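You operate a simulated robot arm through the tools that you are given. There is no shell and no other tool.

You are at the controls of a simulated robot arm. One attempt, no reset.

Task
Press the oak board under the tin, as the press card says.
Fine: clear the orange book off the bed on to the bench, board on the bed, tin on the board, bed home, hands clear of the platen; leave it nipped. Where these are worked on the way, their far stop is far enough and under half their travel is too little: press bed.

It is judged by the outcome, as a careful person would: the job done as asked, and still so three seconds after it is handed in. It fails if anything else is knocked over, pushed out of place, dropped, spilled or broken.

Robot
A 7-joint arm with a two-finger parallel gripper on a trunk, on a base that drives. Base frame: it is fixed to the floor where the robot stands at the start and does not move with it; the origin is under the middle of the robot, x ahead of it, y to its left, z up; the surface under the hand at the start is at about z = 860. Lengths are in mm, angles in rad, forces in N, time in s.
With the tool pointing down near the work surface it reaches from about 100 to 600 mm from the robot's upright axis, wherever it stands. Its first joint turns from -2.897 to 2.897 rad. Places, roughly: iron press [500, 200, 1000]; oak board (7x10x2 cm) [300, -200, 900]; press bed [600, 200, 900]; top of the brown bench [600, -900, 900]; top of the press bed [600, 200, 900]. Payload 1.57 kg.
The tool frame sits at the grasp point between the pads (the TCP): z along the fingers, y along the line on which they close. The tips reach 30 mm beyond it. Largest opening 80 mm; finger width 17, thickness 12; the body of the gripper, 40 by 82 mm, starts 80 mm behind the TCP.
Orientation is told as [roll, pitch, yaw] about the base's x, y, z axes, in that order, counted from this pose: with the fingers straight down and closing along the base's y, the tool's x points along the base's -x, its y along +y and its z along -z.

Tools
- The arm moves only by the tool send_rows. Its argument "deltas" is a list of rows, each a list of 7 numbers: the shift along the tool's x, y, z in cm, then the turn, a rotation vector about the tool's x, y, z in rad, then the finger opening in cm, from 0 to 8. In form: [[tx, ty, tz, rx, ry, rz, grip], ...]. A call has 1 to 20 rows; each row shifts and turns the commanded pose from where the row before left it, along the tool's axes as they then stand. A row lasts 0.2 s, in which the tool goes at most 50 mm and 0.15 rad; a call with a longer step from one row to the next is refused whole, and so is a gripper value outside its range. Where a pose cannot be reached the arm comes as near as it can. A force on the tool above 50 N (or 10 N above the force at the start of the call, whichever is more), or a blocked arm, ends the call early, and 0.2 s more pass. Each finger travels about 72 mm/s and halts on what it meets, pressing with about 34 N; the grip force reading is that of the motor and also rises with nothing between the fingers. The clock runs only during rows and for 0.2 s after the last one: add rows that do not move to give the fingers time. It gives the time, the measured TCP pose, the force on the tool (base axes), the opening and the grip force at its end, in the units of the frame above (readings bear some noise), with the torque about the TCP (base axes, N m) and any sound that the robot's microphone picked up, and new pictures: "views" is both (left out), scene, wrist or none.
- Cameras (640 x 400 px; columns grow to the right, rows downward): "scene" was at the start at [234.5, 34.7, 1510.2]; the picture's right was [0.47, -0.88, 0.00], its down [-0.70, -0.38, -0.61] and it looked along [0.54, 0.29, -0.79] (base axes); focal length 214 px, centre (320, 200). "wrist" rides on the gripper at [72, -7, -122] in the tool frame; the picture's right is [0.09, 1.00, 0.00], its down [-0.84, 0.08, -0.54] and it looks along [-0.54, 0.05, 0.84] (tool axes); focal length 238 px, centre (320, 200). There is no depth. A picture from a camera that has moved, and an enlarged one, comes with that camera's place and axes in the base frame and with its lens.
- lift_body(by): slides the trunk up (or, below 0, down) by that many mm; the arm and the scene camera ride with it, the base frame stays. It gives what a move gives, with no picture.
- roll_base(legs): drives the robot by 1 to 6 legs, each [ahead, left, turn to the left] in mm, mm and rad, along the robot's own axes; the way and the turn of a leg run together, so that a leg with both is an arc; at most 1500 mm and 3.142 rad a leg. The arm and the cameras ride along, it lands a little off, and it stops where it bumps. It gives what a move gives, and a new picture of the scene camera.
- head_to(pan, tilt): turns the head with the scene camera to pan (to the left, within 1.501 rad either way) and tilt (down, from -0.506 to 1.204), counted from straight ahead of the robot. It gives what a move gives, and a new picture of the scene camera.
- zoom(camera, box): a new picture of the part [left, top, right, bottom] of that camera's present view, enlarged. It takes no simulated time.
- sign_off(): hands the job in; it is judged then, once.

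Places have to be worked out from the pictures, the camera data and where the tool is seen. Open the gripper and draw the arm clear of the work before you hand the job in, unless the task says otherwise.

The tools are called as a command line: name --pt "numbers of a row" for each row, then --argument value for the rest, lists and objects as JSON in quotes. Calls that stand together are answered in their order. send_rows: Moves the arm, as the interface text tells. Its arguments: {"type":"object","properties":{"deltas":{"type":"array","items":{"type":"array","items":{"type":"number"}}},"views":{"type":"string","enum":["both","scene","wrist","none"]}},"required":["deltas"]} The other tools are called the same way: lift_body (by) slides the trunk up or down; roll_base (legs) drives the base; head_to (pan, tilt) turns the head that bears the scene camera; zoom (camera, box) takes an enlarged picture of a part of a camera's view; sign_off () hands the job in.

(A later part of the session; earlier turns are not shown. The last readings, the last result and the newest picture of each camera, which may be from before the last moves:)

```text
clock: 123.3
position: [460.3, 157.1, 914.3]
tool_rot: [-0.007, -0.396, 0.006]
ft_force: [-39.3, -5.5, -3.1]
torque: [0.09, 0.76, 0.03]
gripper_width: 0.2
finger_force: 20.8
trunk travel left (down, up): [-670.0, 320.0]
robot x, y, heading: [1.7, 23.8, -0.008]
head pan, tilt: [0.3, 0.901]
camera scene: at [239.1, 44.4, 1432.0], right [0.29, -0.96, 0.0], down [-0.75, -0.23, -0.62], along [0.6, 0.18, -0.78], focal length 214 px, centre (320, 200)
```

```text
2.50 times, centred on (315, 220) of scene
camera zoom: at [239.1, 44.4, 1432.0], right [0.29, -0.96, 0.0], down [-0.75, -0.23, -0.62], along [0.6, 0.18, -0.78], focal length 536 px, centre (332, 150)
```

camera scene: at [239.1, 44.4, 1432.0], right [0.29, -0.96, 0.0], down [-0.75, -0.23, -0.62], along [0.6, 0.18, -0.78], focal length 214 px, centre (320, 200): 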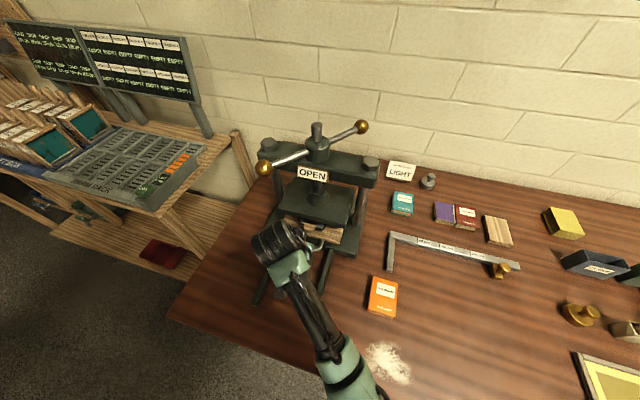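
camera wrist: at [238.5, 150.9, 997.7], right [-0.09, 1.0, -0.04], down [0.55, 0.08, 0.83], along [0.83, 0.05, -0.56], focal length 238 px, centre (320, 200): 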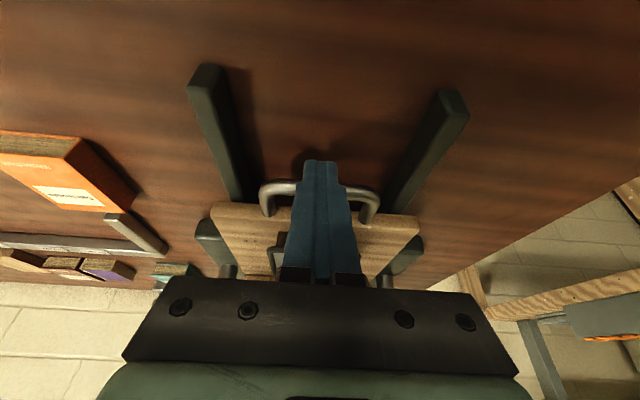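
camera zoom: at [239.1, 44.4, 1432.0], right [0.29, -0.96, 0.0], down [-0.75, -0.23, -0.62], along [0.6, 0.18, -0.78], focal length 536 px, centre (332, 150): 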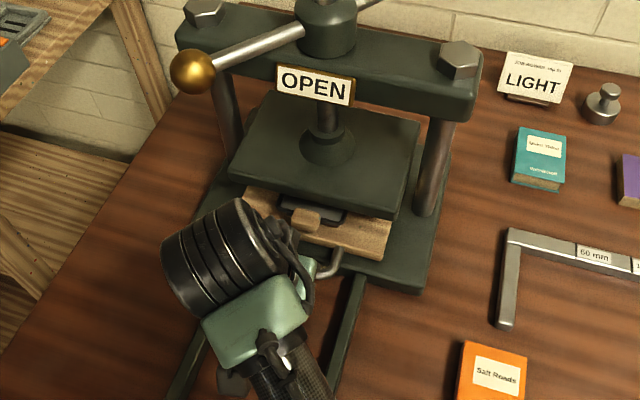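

The bed is home: 39 N against the stop at x=460. I'll back off and take the side view again.

send_rows --pt "1.5 0 -0.65 0 0 0 0" --pt "1.84 0 -0.78 0 0 0 0" --pt "1.84 0 -0.78 0 0 0 0" --pt "-1 0 -2.3 0 -0.1 0 3" --pt "-1 0 -2.3 0 -0.1 0 8" --pt "0 0 0 0 -0.1 0 8" --pt "0 0 0 0 -0.1 0 8" --pt "0 0 0 0 0 0 8"

zoom --camera "wrist" --box '[220, 120, 420, 260]'

zoom --camera "scene" --box '[230, 140, 400, 300]'

```text
clock: 125.2
position: [408.8, 157.1, 964.3]
tool_rot: [-0.002, -0.81, 0.003]
ft_force: [-0.4, 0.2, 0.0]
torque: [-0.01, 0.0, 0.05]
gripper_width: 80.1
finger_force: 0.0
trunk travel left (down, up): [-670.0, 320.0]
robot x, y, heading: [0.9, 26.0, -0.005]
head pan, tilt: [0.3, 0.901]
camera scene: at [243.6, 45.1, 1431.2], right [0.29, -0.96, 0.0], down [-0.75, -0.23, -0.62], along [0.59, 0.18, -0.78], focal length 214 px, centre (320, 200)
camera wrist: at [272.0, 150.3, 996.2], right [-0.06, 1.0, -0.07], down [0.18, 0.08, 0.98], along [0.98, 0.05, -0.19], focal length 238 px, centre (320, 200)
```

scene: 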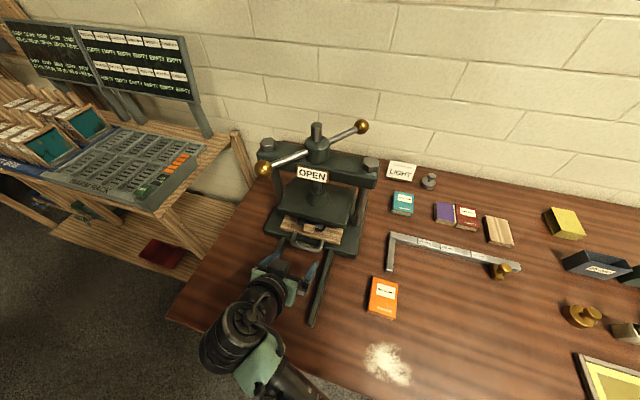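
wrist: 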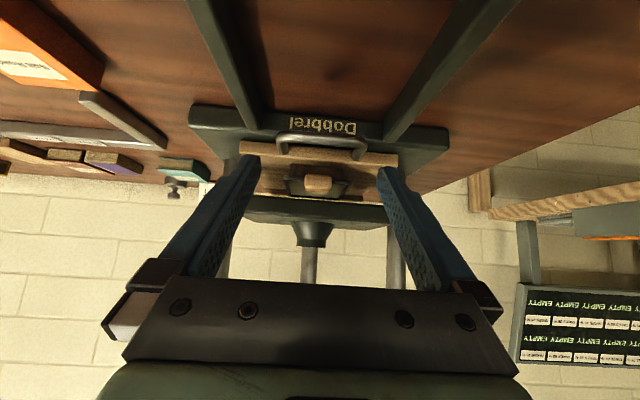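

```text
2.86 times, centred on (320, 190) of wrist
camera zoom: at [272.0, 150.3, 996.2], right [-0.06, 1.0, -0.07], down [0.18, 0.08, 0.98], along [0.98, 0.05, -0.19], focal length 681 px, centre (320, 229)
```

zoom: 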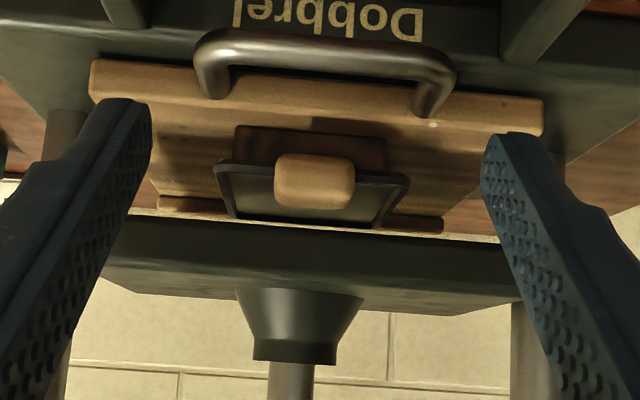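

```text
2.50 times, centred on (315, 220) of scene
camera zoom: at [243.6, 45.1, 1431.2], right [0.29, -0.96, 0.0], down [-0.75, -0.23, -0.62], along [0.59, 0.18, -0.78], focal length 536 px, centre (332, 150)
```

zoom: 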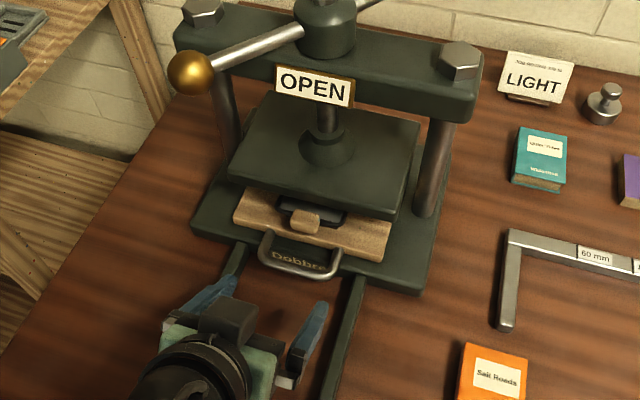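

From the side, the oak board lies under the tin, the tin sits flat on it, and the tab stands in front of the platen. Next comes the screw bar. I'll bring the hand upright, raise the trunk, and shift the base left so the front-left ball is within reach.

send_rows --pt "1 0 -1 0 0.135 0 4" --pt "1 0 -1 0 0.135 0 0" --pt "1 0 0 0 0.135 0 0" --pt "0.5 -1 0 0 0.135 0 0" --pt "0 -2 0 0 0.135 0 0" --pt "0 -2 0 0 0.135 0 0" --pt "0 0 0 0 0 0 0" --views "none"

lift_body --by 230

roll_base --legs '[[0, 130, 0]]'

```text
clock: 126.8
position: [366.5, 107.9, 958.9]
tool_rot: [-0.003, 0.002, 0.0]
ft_force: [0.2, 0.4, 0.5]
torque: [-0.01, 0.0, -0.02]
gripper_width: 0.0
finger_force: 21.0
trunk travel left (down, up): [-670.0, 320.0]
robot x, y, heading: [5.2, 29.1, -0.007]
head pan, tilt: [0.3, 0.901]
```

```text
clock: 129.2
position: [368.2, 106.8, 1188.1]
tool_rot: [-0.001, 0.0, 0.001]
ft_force: [0.0, 0.1, -0.3]
torque: [-0.01, -0.03, 0.01]
gripper_width: 0.1
finger_force: 21.0
trunk travel left (down, up): [-900.0, 90.0]
robot x, y, heading: [2.7, 23.4, -0.005]
head pan, tilt: [0.3, 0.901]
```

```text
clock: 130.4
position: [369.0, 232.6, 1188.5]
tool_rot: [-0.002, 0.002, -0.001]
ft_force: [-0.7, 0.1, 0.1]
torque: [0.0, -0.03, -0.01]
gripper_width: 0.0
finger_force: 21.5
trunk travel left (down, up): [-900.0, 90.0]
robot x, y, heading: [2.6, 157.4, -0.013]
head pan, tilt: [0.3, 0.901]
camera scene: at [244.9, 171.1, 1661.2], right [0.29, -0.96, 0.0], down [-0.75, -0.22, -0.62], along [0.6, 0.18, -0.78], focal length 214 px, centre (320, 200)
```

scene: 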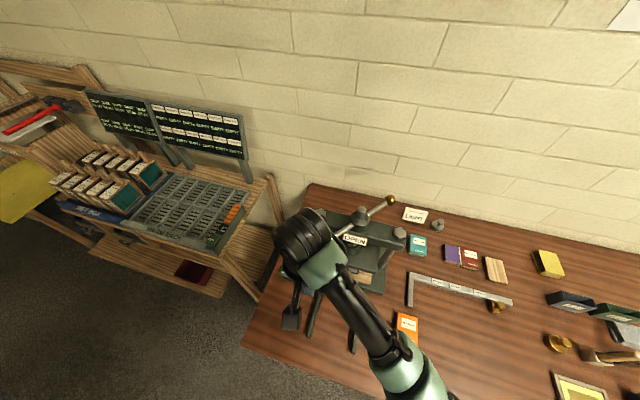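

Now I'll move the closed fingers to the front-right side of the ball arm, at a safe height, and take a look.

head_to --pan 0.1 --tilt 0.95

send_rows --pt "0 -2.5 -2 0 0 0 0" --pt "-3 -2.4 0 0 0 0 0" --pt "-3 0 0 0 0 0 0" --pt "-3 0 0 0 0 0 0" --pt "-2.7 0 0 0 0 0 0" --pt "0 0 0 0 0 0 0"

zoom --camera "wrist" --box '[200, 80, 480, 280]'

```text
clock: 131.2
position: [367.6, 234.4, 1188.6]
tool_rot: [-0.003, 0.001, -0.001]
ft_force: [-0.7, 0.4, 0.1]
torque: [-0.03, -0.01, 0.01]
gripper_width: 0.0
finger_force: 21.4
trunk travel left (down, up): [-900.0, 90.0]
robot x, y, heading: [1.4, 154.6, -0.01]
head pan, tilt: [0.099, 0.949]
camera scene: at [244.9, 158.2, 1657.6], right [0.09, -1.0, 0.0], down [-0.81, -0.07, -0.58], along [0.58, 0.05, -0.81], focal length 214 px, centre (320, 200)
```

scene: 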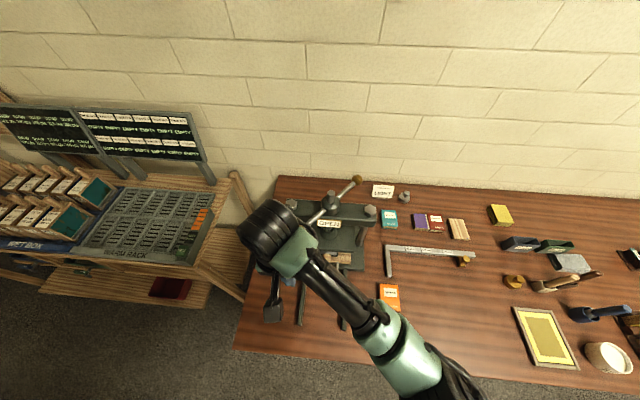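

```text
clock: 132.6
position: [486.9, 184.4, 1207.7]
tool_rot: [0.0, 0.001, -0.002]
ft_force: [-0.7, 0.5, 0.9]
torque: [0.0, -0.01, 0.0]
gripper_width: 0.0
finger_force: 21.3
trunk travel left (down, up): [-900.0, 90.0]
robot x, y, heading: [5.3, 156.4, -0.009]
head pan, tilt: [0.099, 0.949]
camera scene: at [244.5, 157.2, 1657.7], right [0.09, -1.0, 0.0], down [-0.81, -0.07, -0.58], along [0.58, 0.05, -0.81], focal length 214 px, centre (320, 200)
camera wrist: at [416.3, 178.6, 1329.0], right [-0.09, 1.0, 0.0], down [0.84, 0.08, 0.54], along [0.54, 0.05, -0.84], focal length 238 px, centre (320, 200)
```

scene: 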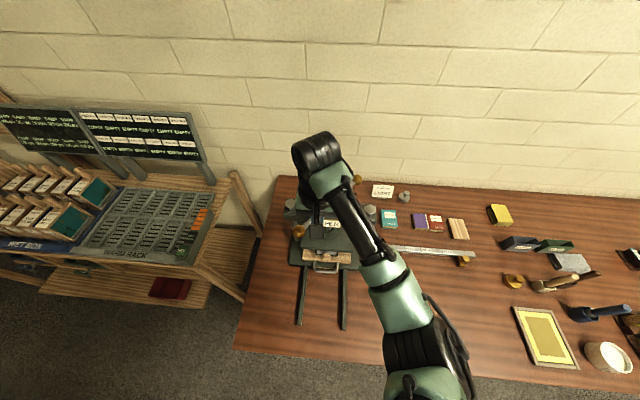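
wrist: 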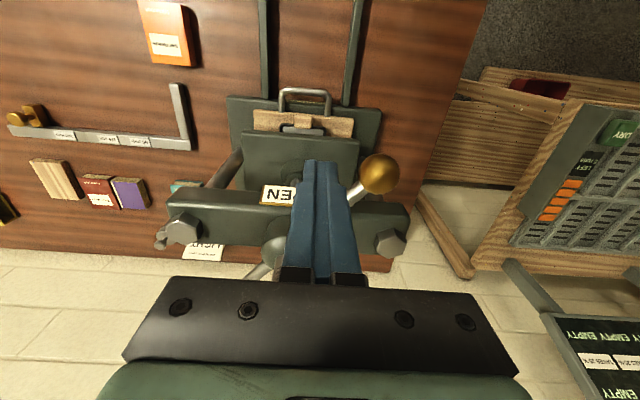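

```text
2.00 times, centred on (340, 180) of wrist
camera zoom: at [416.3, 178.6, 1329.0], right [-0.09, 1.0, 0.0], down [0.84, 0.08, 0.54], along [0.54, 0.05, -0.84], focal length 477 px, centre (280, 240)
```

zoom: 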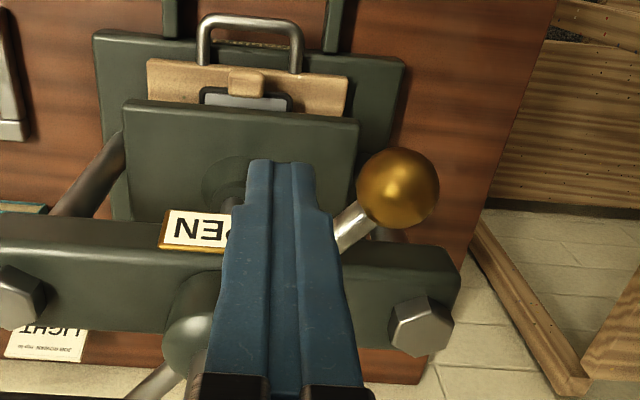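

The wrist view confirms the ball at about [502, 236, 1147] and shows the tab standing clear in front of the platen. I'll lower beside the bar to tip height z≈1136.

send_rows --pt "0 0 2 0 0 0 0" --pt "-0.3 0 2.1 0 0 0 0" --pt "0 0 0 0 0 0 0" --views "wrist"

zoom --camera "wrist" --box '[200, 80, 480, 280]'

```text
clock: 133.4
position: [489.3, 185.0, 1167.0]
tool_rot: [-0.002, 0.002, -0.004]
ft_force: [0.6, 1.1, 0.5]
torque: [0.01, -0.03, -0.01]
gripper_width: 0.0
finger_force: 21.2
trunk travel left (down, up): [-900.0, 90.0]
robot x, y, heading: [3.2, 158.7, -0.013]
head pan, tilt: [0.099, 0.949]
camera wrist: at [418.9, 178.7, 1288.5], right [-0.09, 1.0, 0.0], down [0.84, 0.08, 0.54], along [0.54, 0.05, -0.84], focal length 238 px, centre (320, 200)
```

wrist: 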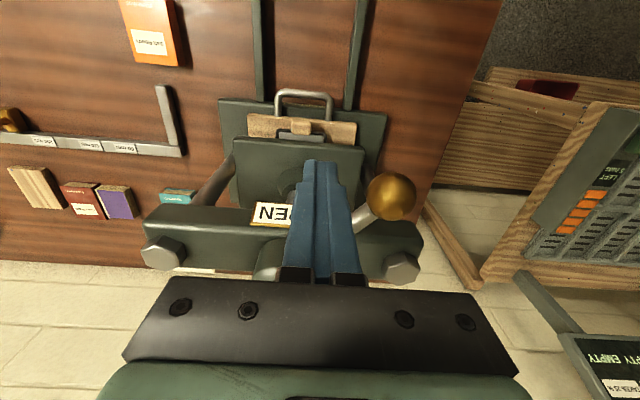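

```text
2.00 times, centred on (340, 180) of wrist
camera zoom: at [418.9, 178.7, 1288.5], right [-0.09, 1.0, 0.0], down [0.84, 0.08, 0.54], along [0.54, 0.05, -0.84], focal length 477 px, centre (280, 240)
```

zoom: 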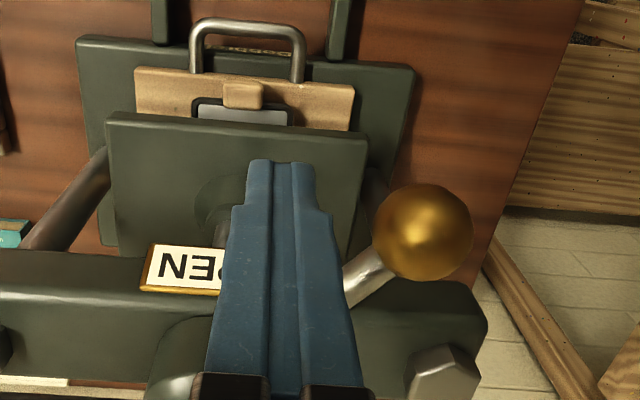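

I'm in place. I'll push toward the bar, along +x and +y for a clockwise turn, in small steps and watch the force.

send_rows --pt "-0.36 0.48 0 0 0 0 0" --pt "-0.36 0.48 0 0 0 0 0" --pt "-0.36 0.48 0 0 0 0 0" --pt "-0.36 0.48 0 0 0 0 0" --pt "-0.36 0.48 0 0 0 0 0" --pt "0 0 0 0 0 0 0"

```text
clock: 134.8
position: [506.1, 209.6, 1167.8]
tool_rot: [0.0, 0.003, -0.002]
ft_force: [-0.1, -0.7, 0.4]
torque: [0.01, 0.05, 0.0]
gripper_width: 0.0
finger_force: 21.4
trunk travel left (down, up): [-900.0, 90.0]
robot x, y, heading: [2.6, 155.3, -0.01]
head pan, tilt: [0.099, 0.949]
camera scene: at [244.9, 157.2, 1657.6], right [0.09, -1.0, 0.0], down [-0.81, -0.07, -0.58], along [0.58, 0.05, -0.81], focal length 214 px, centre (320, 200)
camera wrist: at [435.9, 203.0, 1288.3], right [-0.09, 1.0, 0.0], down [0.84, 0.08, 0.54], along [0.54, 0.05, -0.84], focal length 238 px, centre (320, 200)
```

scene: 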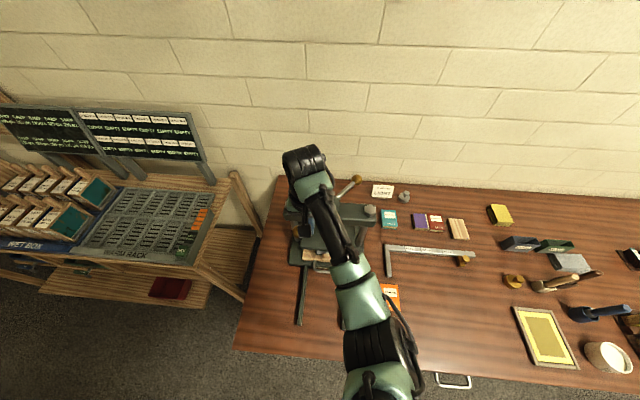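
wrist: 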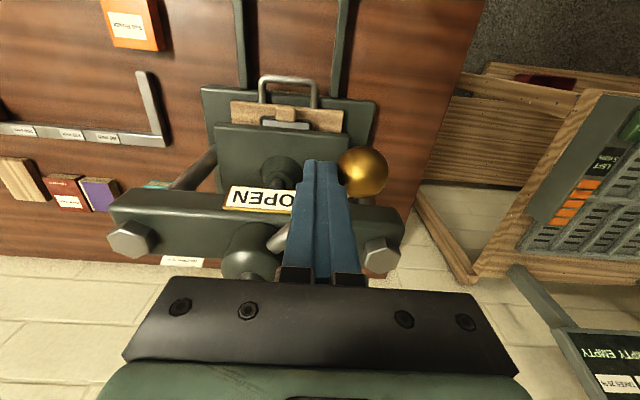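

No contact force yet, and the finger is right beside the bar near the ball. I'll continue.

send_rows --pt "-0.35 0.3 0 0 0 0 0" --pt "-0.35 0.3 0 0 0 0 0" --pt "-0.35 0.3 0 0 0 0 0" --pt "0 0 0 0 0 0 0" --views "wrist"

zoom --camera "wrist" --box '[180, 60, 440, 280]'

```text
clock: 135.8
position: [517.3, 219.0, 1167.4]
tool_rot: [-0.002, -0.001, -0.002]
ft_force: [-2.1, -0.1, -0.3]
torque: [-0.04, 0.05, 0.03]
gripper_width: 0.0
finger_force: 21.2
trunk travel left (down, up): [-900.0, 90.0]
robot x, y, heading: [6.3, 153.5, -0.013]
head pan, tilt: [0.099, 0.949]
camera wrist: at [445.7, 212.4, 1288.1], right [-0.09, 1.0, 0.0], down [0.84, 0.08, 0.54], along [0.54, 0.05, -0.84], focal length 238 px, centre (320, 200)
```

wrist: 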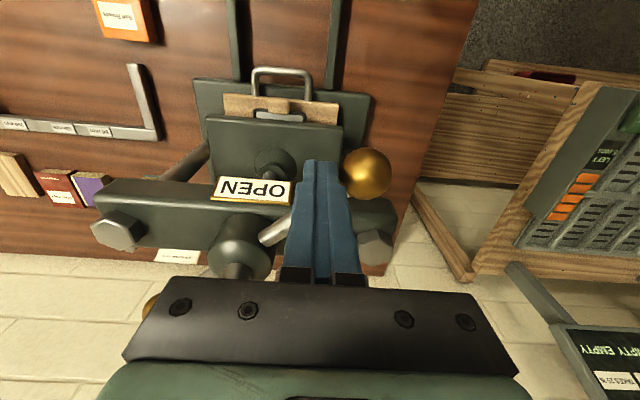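

```text
1.82 times, centred on (310, 170) of wrist
camera zoom: at [445.7, 212.4, 1288.1], right [-0.09, 1.0, 0.0], down [0.84, 0.08, 0.54], along [0.54, 0.05, -0.84], focal length 433 px, centre (338, 254)
```

zoom: 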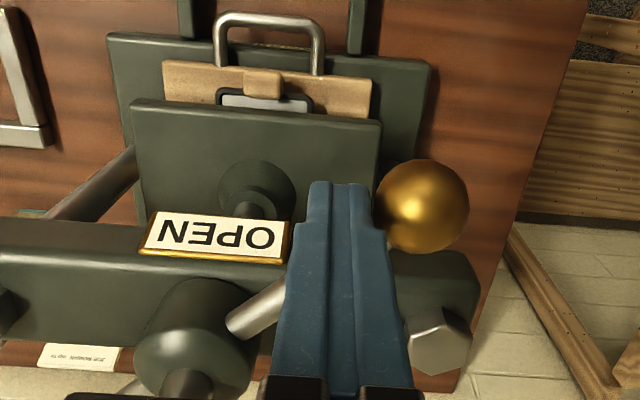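

The ball moved from about (501, 236) to (513, 249) with only 2 N, so clockwise turning works. I'll follow the arc to about 120° and check the sign.

send_rows --pt "-0.46 0.57 0 0 0 0 0" --pt "-0.47 0.57 0 0 0 0 0" --pt "-0.53 0.48 0 0 0 0 0" --pt "-0.53 0.47 0 0 0 0 0" --pt "-0.59 0.4 0 0 0 0 0" --pt "-0.59 0.39 0 0 0 0 0" --pt "0 0 0 0 0 0 0"

zoom --camera "wrist" --box '[180, 60, 440, 280]'

```text
clock: 137.4
position: [547.8, 248.0, 1167.9]
tool_rot: [-0.004, -0.001, -0.001]
ft_force: [-0.8, -1.7, 0.9]
torque: [-0.03, 0.01, 0.03]
gripper_width: 0.0
finger_force: 21.7
trunk travel left (down, up): [-900.0, 90.0]
robot x, y, heading: [7.0, 151.6, -0.009]
head pan, tilt: [0.099, 0.949]
camera scene: at [244.7, 157.0, 1657.6], right [0.09, -1.0, 0.0], down [-0.81, -0.07, -0.58], along [0.58, 0.05, -0.81], focal length 214 px, centre (320, 200)
camera wrist: at [478.0, 241.0, 1288.9], right [-0.09, 1.0, 0.0], down [0.84, 0.08, 0.54], along [0.54, 0.05, -0.84], focal length 238 px, centre (320, 200)
```

scene: 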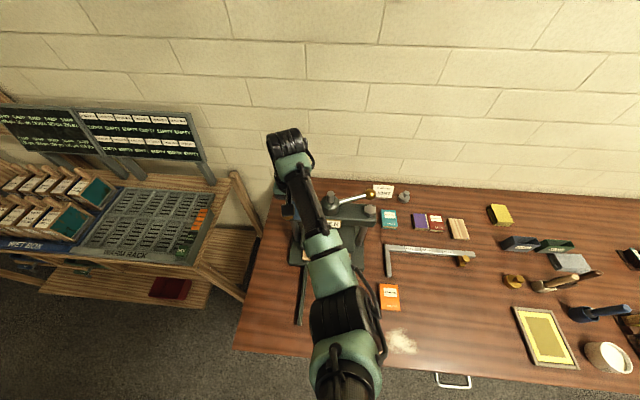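
wrist: 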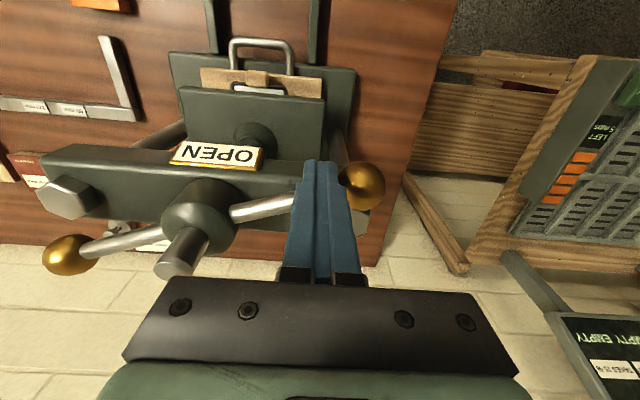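

```text
1.82 times, centred on (310, 170) of wrist
camera zoom: at [478.0, 241.0, 1288.9], right [-0.09, 1.0, 0.0], down [0.84, 0.08, 0.54], along [0.54, 0.05, -0.84], focal length 433 px, centre (338, 254)
```

zoom: 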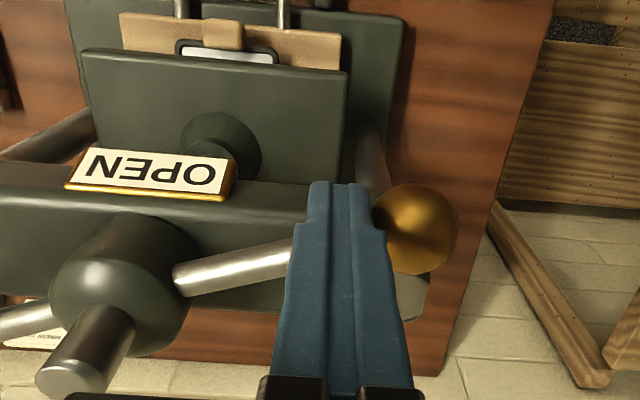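

It is turning freely and the sign still says OPEN. I'll continue along the arc.

send_rows --pt "-0.7 0.31 0 0 0 0 0" --pt "-0.7 0.3 0 0 0 0 0" --pt "-0.68 0.22 0 0 0 0 0" --pt "-0.67 0.22 0 0 0 0 0" --pt "-0.7 0.12 0 0 0 0 0" --pt "-0.7 0.12 0 0 0 0 0" --pt "0 0 0 0 0 0 0"

zoom --camera "wrist" --box '[100, 60, 420, 280]'

```text
clock: 139.0
position: [589.2, 259.3, 1166.5]
tool_rot: [-0.001, 0.002, -0.002]
ft_force: [-2.4, -0.1, -0.8]
torque: [-0.01, 0.06, -0.02]
gripper_width: 0.0
finger_force: 21.2
trunk travel left (down, up): [-900.0, 90.0]
robot x, y, heading: [3.8, 154.2, -0.014]
head pan, tilt: [0.099, 0.949]
camera scene: at [244.6, 157.5, 1657.6], right [0.09, -1.0, 0.0], down [-0.81, -0.07, -0.58], along [0.58, 0.05, -0.81], focal length 214 px, centre (320, 200)
camera wrist: at [519.4, 252.8, 1287.6], right [-0.09, 1.0, 0.0], down [0.84, 0.08, 0.54], along [0.54, 0.05, -0.84], focal length 238 px, centre (320, 200)
```

scene: 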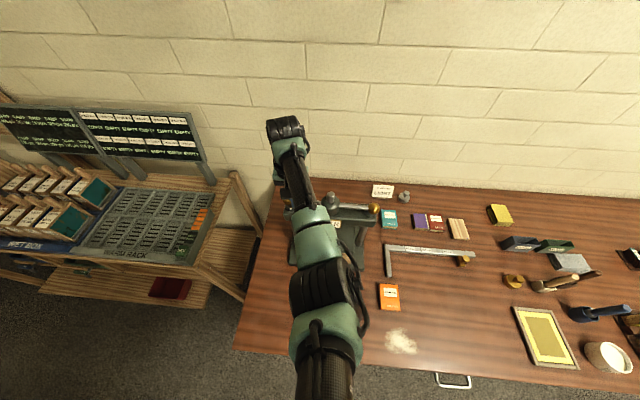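
wrist: 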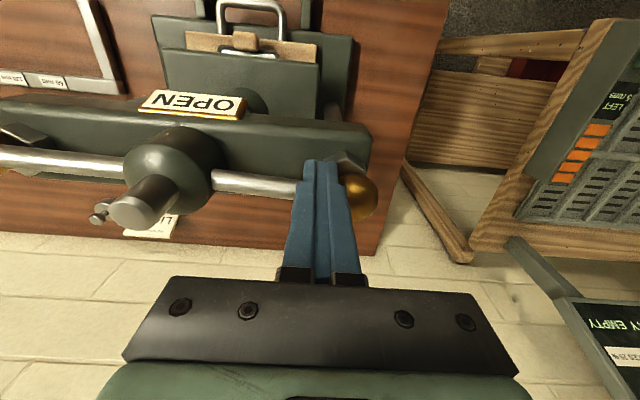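

```text
1.82 times, centred on (260, 170) of wrist
camera zoom: at [519.4, 252.8, 1287.6], right [-0.09, 1.0, 0.0], down [0.84, 0.08, 0.54], along [0.54, 0.05, -0.84], focal length 433 px, centre (429, 254)
```

zoom: 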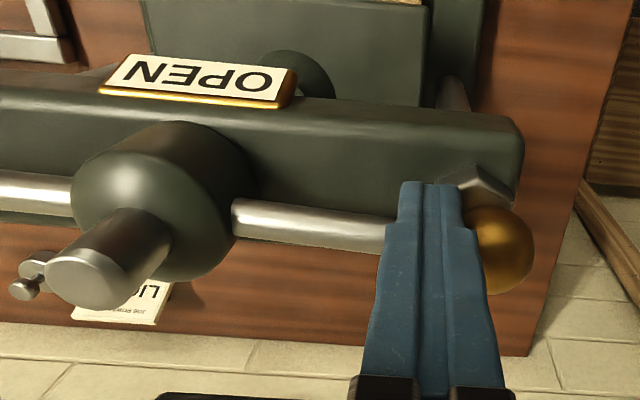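

The bar is now square across at about 90°, having turned about 53°, and the sign still reads OPEN. Next I'll leave this side and use the right-hand end, which has to come toward me. First retract, rise over the spindle, and move right.

send_rows --pt "1.5 0 0 0 0 0 0" --pt "2.5 0 -2 0 0 0 0" --pt "2 -1 -3.5 0 0 0 0" --pt "0 -3 -2.5 0 -0.12 0 0" --pt "0 -4.6 0 0 -0.12 0 0" --pt "0 -4.6 0 0 -0.11 0 0" --pt "0 -4.6 0 0 0 0 0" --pt "0 -2 0 0 0 0 0" --pt "0 0 0 0 0 0 0"

zoom --camera "wrist" --box '[100, 20, 540, 290]'

```text
clock: 141.0
position: [529.8, 62.1, 1248.2]
tool_rot: [-0.004, -0.351, 0.0]
ft_force: [-0.4, 0.4, -1.0]
torque: [-0.01, 0.0, -0.01]
gripper_width: 0.0
finger_force: 21.3
trunk travel left (down, up): [-900.0, 90.0]
robot x, y, heading: [4.8, 154.6, -0.015]
head pan, tilt: [0.099, 0.949]
camera scene: at [244.9, 157.6, 1657.6], right [0.09, -1.0, 0.0], down [-0.81, -0.07, -0.58], along [0.58, 0.05, -0.81], focal length 214 px, centre (320, 200)
camera wrist: at [421.4, 56.1, 1337.2], right [-0.09, 1.0, -0.03], down [0.6, 0.08, 0.8], along [0.79, 0.05, -0.61], focal length 238 px, centre (320, 200)
```

scene: 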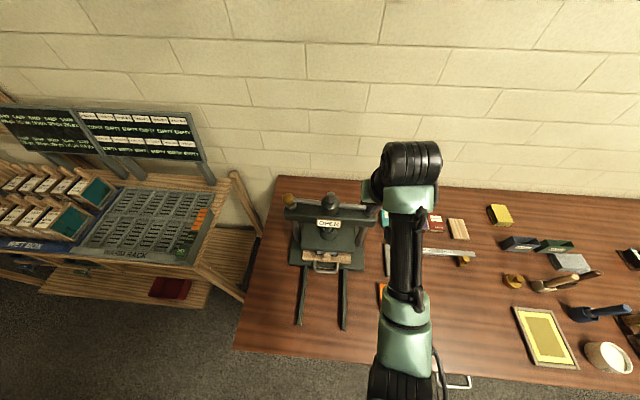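
wrist: 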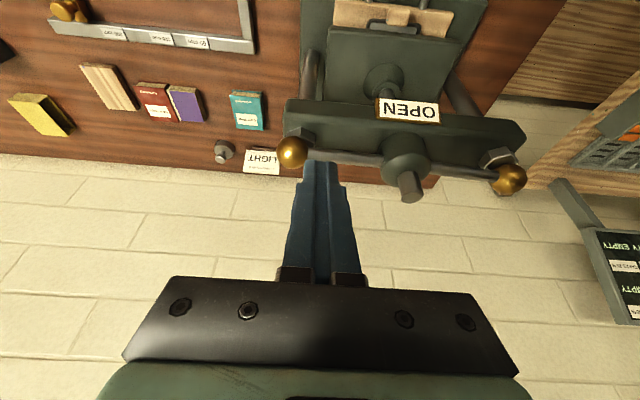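

```text
1.45 times, centred on (320, 155) of wrist
camera zoom: at [421.4, 56.1, 1337.2], right [-0.09, 1.0, -0.03], down [0.6, 0.08, 0.8], along [0.79, 0.05, -0.61], focal length 347 px, centre (320, 266)
```

zoom: 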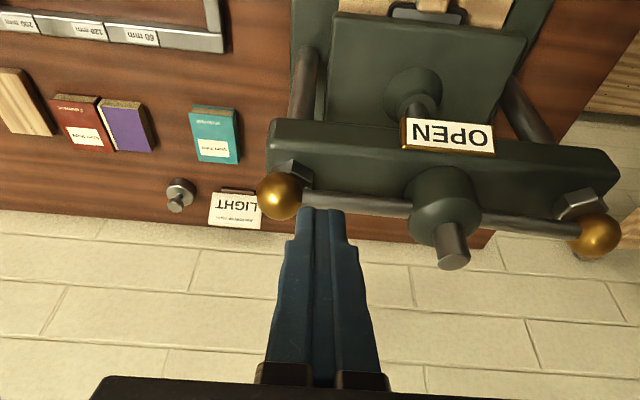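

The right ball is near (590, 36). I'll go over the bar to its far side at y≈64, staying high.

send_rows --pt "-2.7 0.1 0.98 0 0 0 0" --pt "-2.7 0.1 0.98 0 0 0 0" --pt "-2.7 0 0.98 0 0 0 0" --pt "0 0 0 0 0 0 0" --views "wrist"

```text
clock: 142.0
position: [617.4, 64.5, 1247.8]
tool_rot: [-0.001, -0.351, -0.001]
ft_force: [0.3, -0.2, 0.2]
torque: [-0.03, 0.01, -0.01]
gripper_width: 0.1
finger_force: 21.3
trunk travel left (down, up): [-900.0, 90.0]
robot x, y, heading: [3.3, 153.1, -0.011]
head pan, tilt: [0.099, 0.949]
camera wrist: at [508.2, 57.7, 1337.7], right [-0.08, 1.0, -0.03], down [0.6, 0.08, 0.8], along [0.8, 0.05, -0.6], focal length 238 px, centre (320, 200)
```

wrist: 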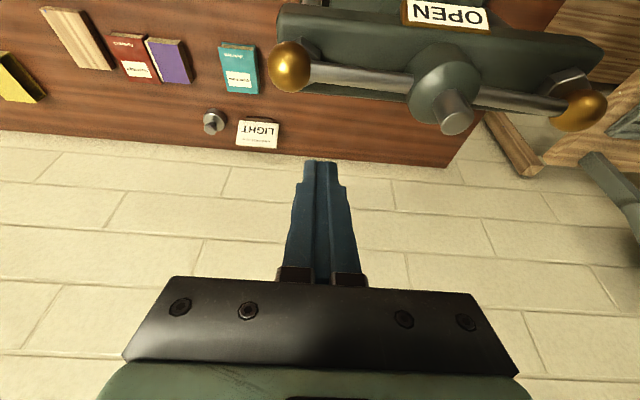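

The far side is within reach. I'll lower behind the bar.

send_rows --pt "0.98 0 2.7 0 0 0 0" --pt "0.98 0 2.7 0 0 0 0" --pt "0.98 0 2.68 0 0 0 0" --pt "0 0 0 0 0 0 0"

zoom --camera "wrist" --box '[180, 40, 500, 260]'

```text
clock: 143.0
position: [613.9, 64.2, 1161.7]
tool_rot: [-0.002, -0.349, 0.0]
ft_force: [0.1, -0.5, -0.2]
torque: [-0.01, 0.01, -0.02]
gripper_width: 0.0
finger_force: 20.9
trunk travel left (down, up): [-900.0, 90.0]
robot x, y, heading: [5.7, 154.1, -0.013]
head pan, tilt: [0.099, 0.949]
camera scene: at [244.9, 157.4, 1657.6], right [0.09, -1.0, 0.0], down [-0.81, -0.07, -0.58], along [0.58, 0.05, -0.81], focal length 214 px, centre (320, 200)
camera wrist: at [507.2, 57.7, 1251.2], right [-0.08, 1.0, -0.03], down [0.6, 0.08, 0.8], along [0.79, 0.05, -0.61], focal length 238 px, centre (320, 200)
```

scene: 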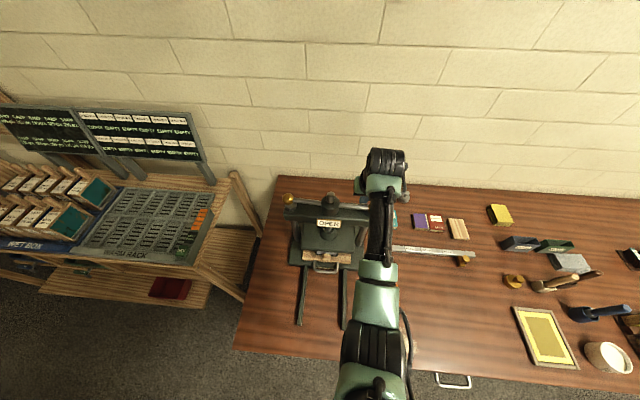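
wrist: 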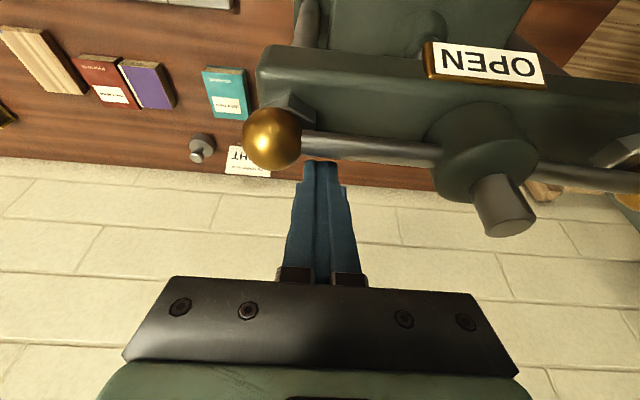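

```text
1.82 times, centred on (340, 150) of wrist
camera zoom: at [507.2, 57.7, 1251.2], right [-0.08, 1.0, -0.03], down [0.6, 0.08, 0.8], along [0.79, 0.05, -0.61], focal length 433 px, centre (284, 291)
```

zoom: 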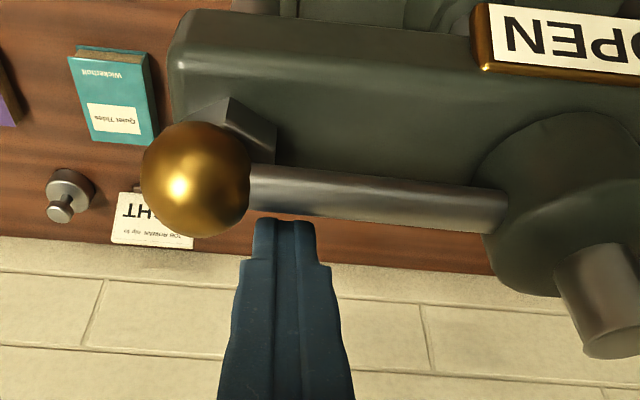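

The finger is just behind the bar beside the ball. I'll draw it toward the robot along the arc, in small steps.

send_rows --pt "0.59 0.05 -0.216 0 0 0 0" --pt "0.59 0.05 -0.216 0 0 0 0" --pt "0.59 0.0 -0.216 0 0 0 0" --pt "0.59 0 -0.216 0 0 0 0" --pt "0.64 0.05 -0.233 0 0 0 0" --pt "0.64 0.1 -0.233 0 0 0 0" --pt "0.64 0.15 -0.233 0 0 0 0" --pt "0 0 0 0 0 0 0"

zoom --camera "wrist" --box '[180, 20, 540, 260]'

zoom --camera "scene" --box '[260, 170, 400, 290]'

```text
clock: 144.8
position: [570.2, 67.9, 1162.7]
tool_rot: [-0.002, -0.349, -0.002]
ft_force: [2.0, 0.7, 0.0]
torque: [0.0, -0.04, -0.01]
gripper_width: 0.0
finger_force: 21.9
trunk travel left (down, up): [-900.0, 90.0]
robot x, y, heading: [3.5, 155.2, -0.011]
head pan, tilt: [0.099, 0.949]
camera scene: at [245.3, 157.6, 1657.5], right [0.09, -1.0, 0.0], down [-0.81, -0.07, -0.58], along [0.58, 0.05, -0.81], focal length 214 px, centre (320, 200)
camera wrist: at [462.8, 61.7, 1251.4], right [-0.08, 1.0, -0.03], down [0.6, 0.08, 0.79], along [0.79, 0.05, -0.61], focal length 238 px, centre (320, 200)
```

scene: 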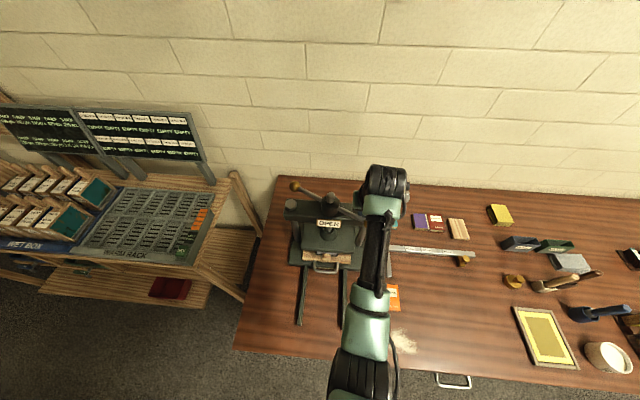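
wrist: 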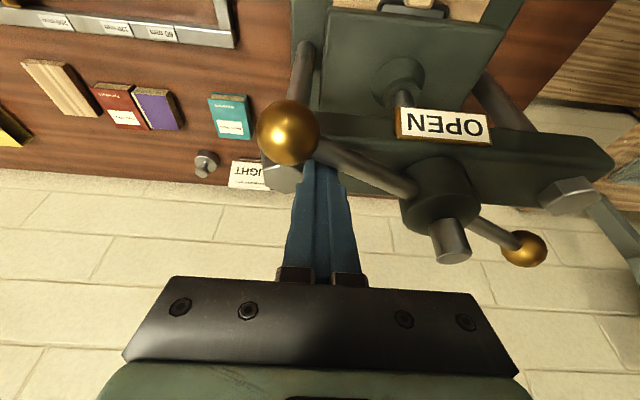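

```text
1.67 times, centred on (360, 140) of wrist
camera zoom: at [462.8, 61.7, 1251.4], right [-0.08, 1.0, -0.03], down [0.6, 0.08, 0.79], along [0.79, 0.05, -0.61], focal length 397 px, centre (253, 300)
```

zoom: 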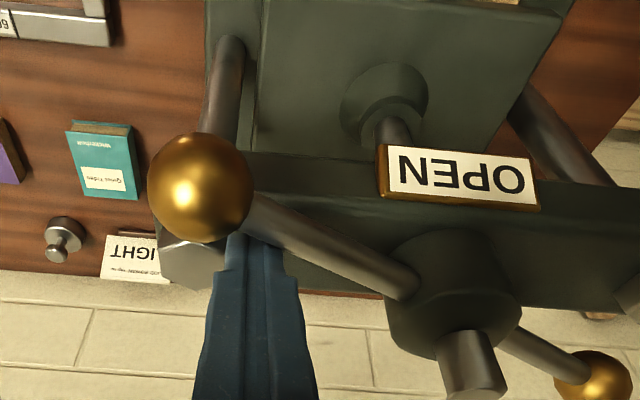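

```text
3.33 times, centred on (330, 230) of scene
camera zoom: at [245.3, 157.6, 1657.5], right [0.09, -1.0, 0.0], down [-0.81, -0.07, -0.58], along [0.58, 0.05, -0.81], focal length 715 px, centre (287, 100)
```

zoom: 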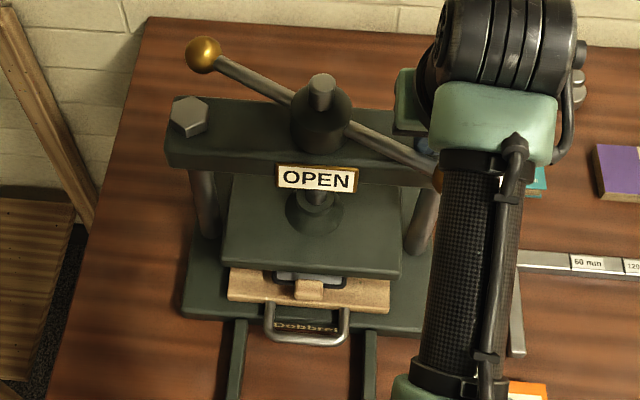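

The bar has turned about 85° in total and the sign is still OPEN. I'll continue along the arc, now watching the force more closely.

send_rows --pt "0.9 0.35 -0.33 0 0 0 0" --pt "0.9 0.35 -0.33 0 0 0 0" --pt "0.815 0.55 -0.3 0 0 0 0" --pt "0.815 0.55 -0.3 0 0 0 0" --pt "0 0 0 0 0 0 0"

zoom --camera "wrist" --box '[180, 20, 540, 260]'

zoom --camera "scene" --box '[260, 170, 400, 290]'

```text
clock: 146.0
position: [534.8, 86.3, 1161.8]
tool_rot: [-0.002, -0.347, -0.001]
ft_force: [1.2, -0.1, 1.5]
torque: [-0.03, -0.01, -0.03]
gripper_width: 0.0
finger_force: 21.6
trunk travel left (down, up): [-900.0, 90.0]
robot x, y, heading: [6.4, 154.3, -0.015]
head pan, tilt: [0.099, 0.949]
camera scene: at [245.1, 157.2, 1657.5], right [0.09, -1.0, 0.0], down [-0.81, -0.07, -0.58], along [0.58, 0.05, -0.81], focal length 214 px, centre (320, 200)
camera wrist: at [426.1, 78.7, 1250.7], right [-0.08, 1.0, -0.03], down [0.6, 0.08, 0.79], along [0.79, 0.05, -0.61], focal length 238 px, centre (320, 200)
```

scene: 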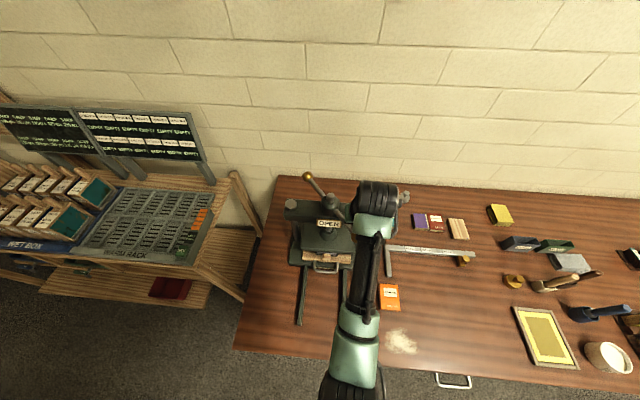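
wrist: 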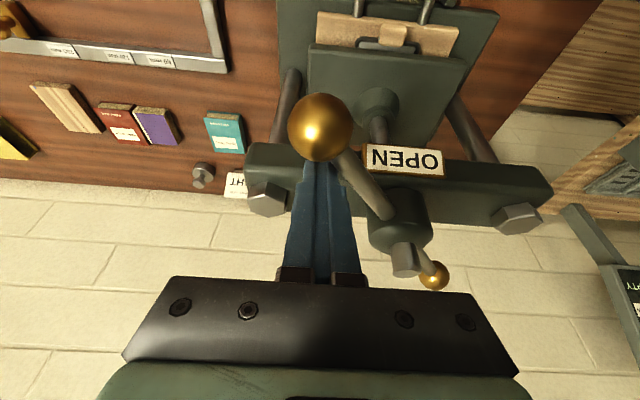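

```text
1.67 times, centred on (360, 140) of wrist
camera zoom: at [426.1, 78.7, 1250.7], right [-0.08, 1.0, -0.03], down [0.6, 0.08, 0.79], along [0.79, 0.05, -0.61], focal length 397 px, centre (253, 300)
```

zoom: 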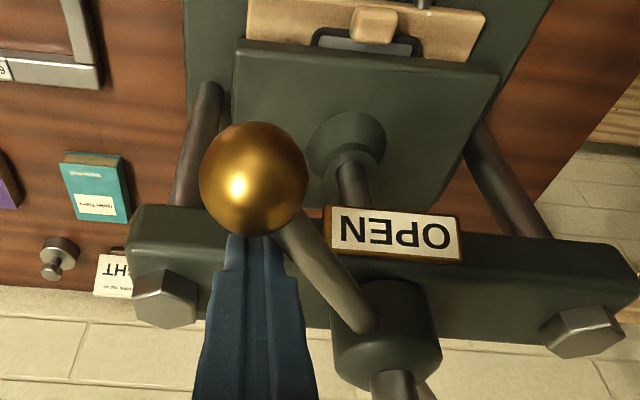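

```text
3.33 times, centred on (330, 230) of scene
camera zoom: at [245.1, 157.2, 1657.5], right [0.09, -1.0, 0.0], down [-0.81, -0.07, -0.58], along [0.58, 0.05, -0.81], focal length 715 px, centre (287, 100)
```

zoom: 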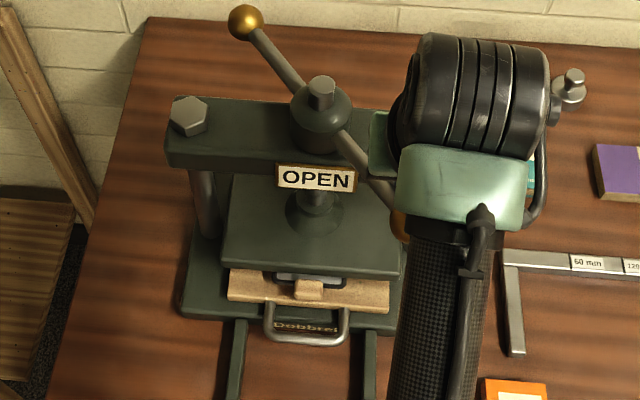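

About 104° turned so far, still OPEN and with little torque. I'll keep following the arc.

send_rows --pt "0.695 0.685 -0.254 0 0 0 0" --pt "0.695 0.685 -0.254 0 0 0 0" --pt "0.516 0.8 -0.189 0 0 0 0" --pt "0.516 0.8 -0.189 0 0 0 0" --pt "0 0 0 0 0 0 0"

zoom --camera "wrist" --box '[180, 20, 540, 260]'

zoom --camera "scene" --box '[260, 170, 400, 290]'

```text
clock: 147.2
position: [508.0, 115.3, 1160.9]
tool_rot: [-0.002, -0.347, 0.0]
ft_force: [0.9, -0.6, 0.8]
torque: [0.01, -0.02, -0.01]
gripper_width: 0.2
finger_force: 21.2
trunk travel left (down, up): [-900.0, 90.0]
robot x, y, heading: [4.6, 156.1, -0.011]
head pan, tilt: [0.099, 0.949]
camera scene: at [245.1, 157.1, 1657.5], right [0.09, -1.0, 0.0], down [-0.81, -0.07, -0.58], along [0.58, 0.05, -0.81], focal length 214 px, centre (320, 200)
camera wrist: at [400.0, 108.9, 1250.4], right [-0.09, 1.0, -0.03], down [0.6, 0.08, 0.79], along [0.79, 0.05, -0.61], focal length 238 px, centre (320, 200)
```

scene: 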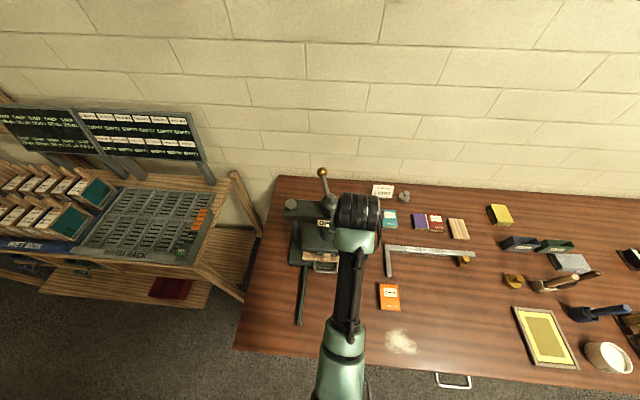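
wrist: 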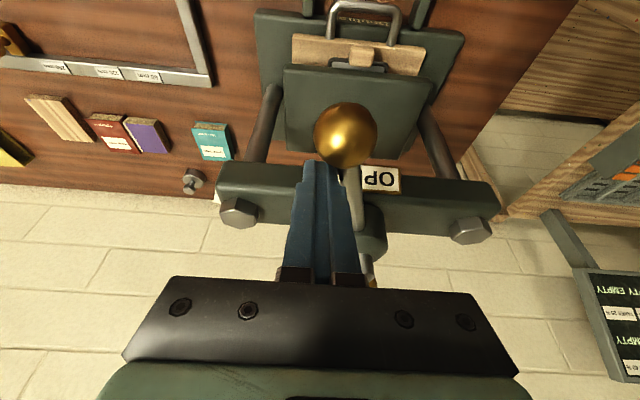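

```text
1.67 times, centred on (360, 140) of wrist
camera zoom: at [400.0, 108.9, 1250.4], right [-0.09, 1.0, -0.03], down [0.6, 0.08, 0.79], along [0.79, 0.05, -0.61], focal length 397 px, centre (253, 300)
```

zoom: 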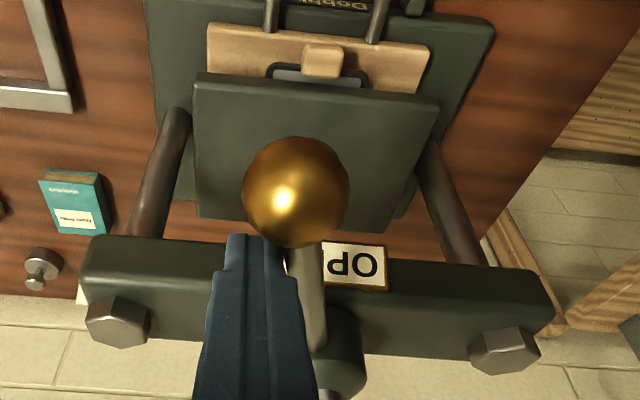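

```text
3.33 times, centred on (330, 230) of scene
camera zoom: at [245.1, 157.1, 1657.5], right [0.09, -1.0, 0.0], down [-0.81, -0.07, -0.58], along [0.58, 0.05, -0.81], focal length 715 px, centre (287, 100)
```

zoom: 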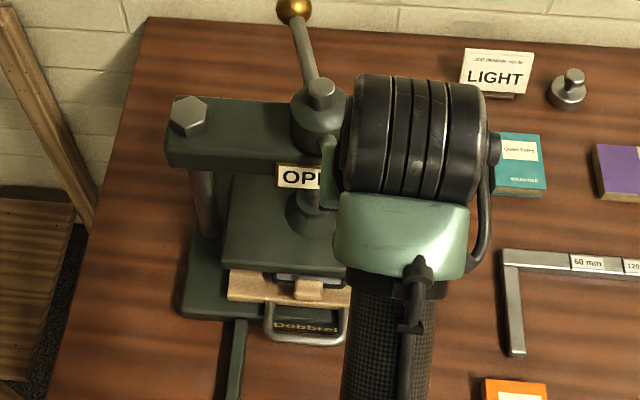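

About 127° turned, still OPEN. I'll continue pushing left across the front.

send_rows --pt "0.47 0.89 -0.17 0 0 0 0" --pt "0.47 0.89 -0.17 0 0 0 0" --pt "0.17 1.0 -0.06 0 0 0 0" --pt "0.17 1.0 -0.06 0 0 0 0" --pt "0 0 0 0 0 0 0"

zoom --camera "wrist" --box '[140, 0, 500, 260]'

```text
clock: 148.4
position: [494.6, 151.9, 1162.5]
tool_rot: [-0.003, -0.348, 0.001]
ft_force: [0.4, -1.4, -1.7]
torque: [-0.03, -0.01, -0.06]
gripper_width: 0.3
finger_force: 21.4
trunk travel left (down, up): [-900.0, 90.0]
robot x, y, heading: [4.5, 151.7, -0.01]
head pan, tilt: [0.099, 0.949]
camera scene: at [245.2, 156.9, 1657.5], right [0.09, -1.0, 0.0], down [-0.81, -0.07, -0.58], along [0.58, 0.05, -0.81], focal length 214 px, centre (320, 200)
camera wrist: at [387.6, 146.8, 1250.6], right [-0.09, 1.0, -0.03], down [0.6, 0.08, 0.79], along [0.79, 0.05, -0.61], focal length 238 px, centre (320, 200)
```

scene: 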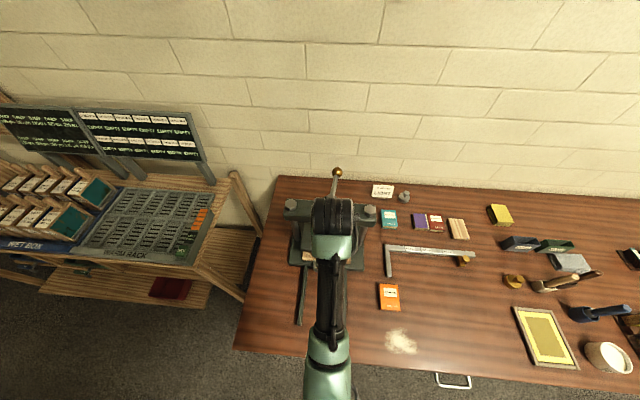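
wrist: 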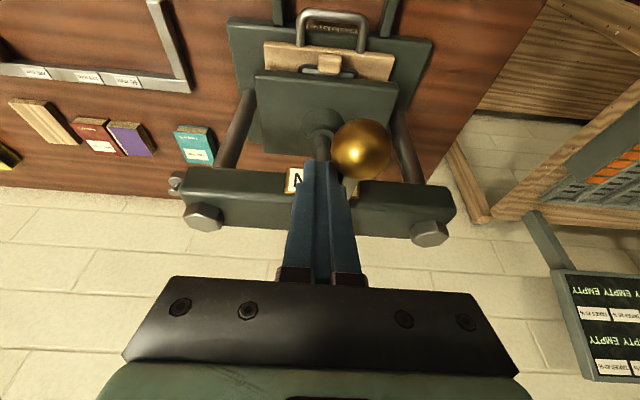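

```text
1.54 times, centred on (320, 130) of wrist
camera zoom: at [387.6, 146.8, 1250.6], right [-0.09, 1.0, -0.03], down [0.6, 0.08, 0.79], along [0.79, 0.05, -0.61], focal length 367 px, centre (320, 308)
```

zoom: 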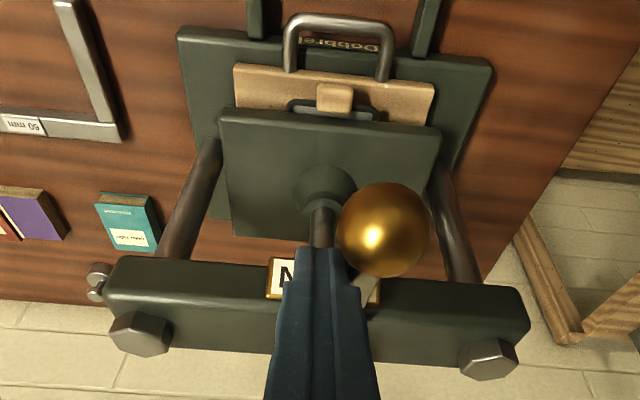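

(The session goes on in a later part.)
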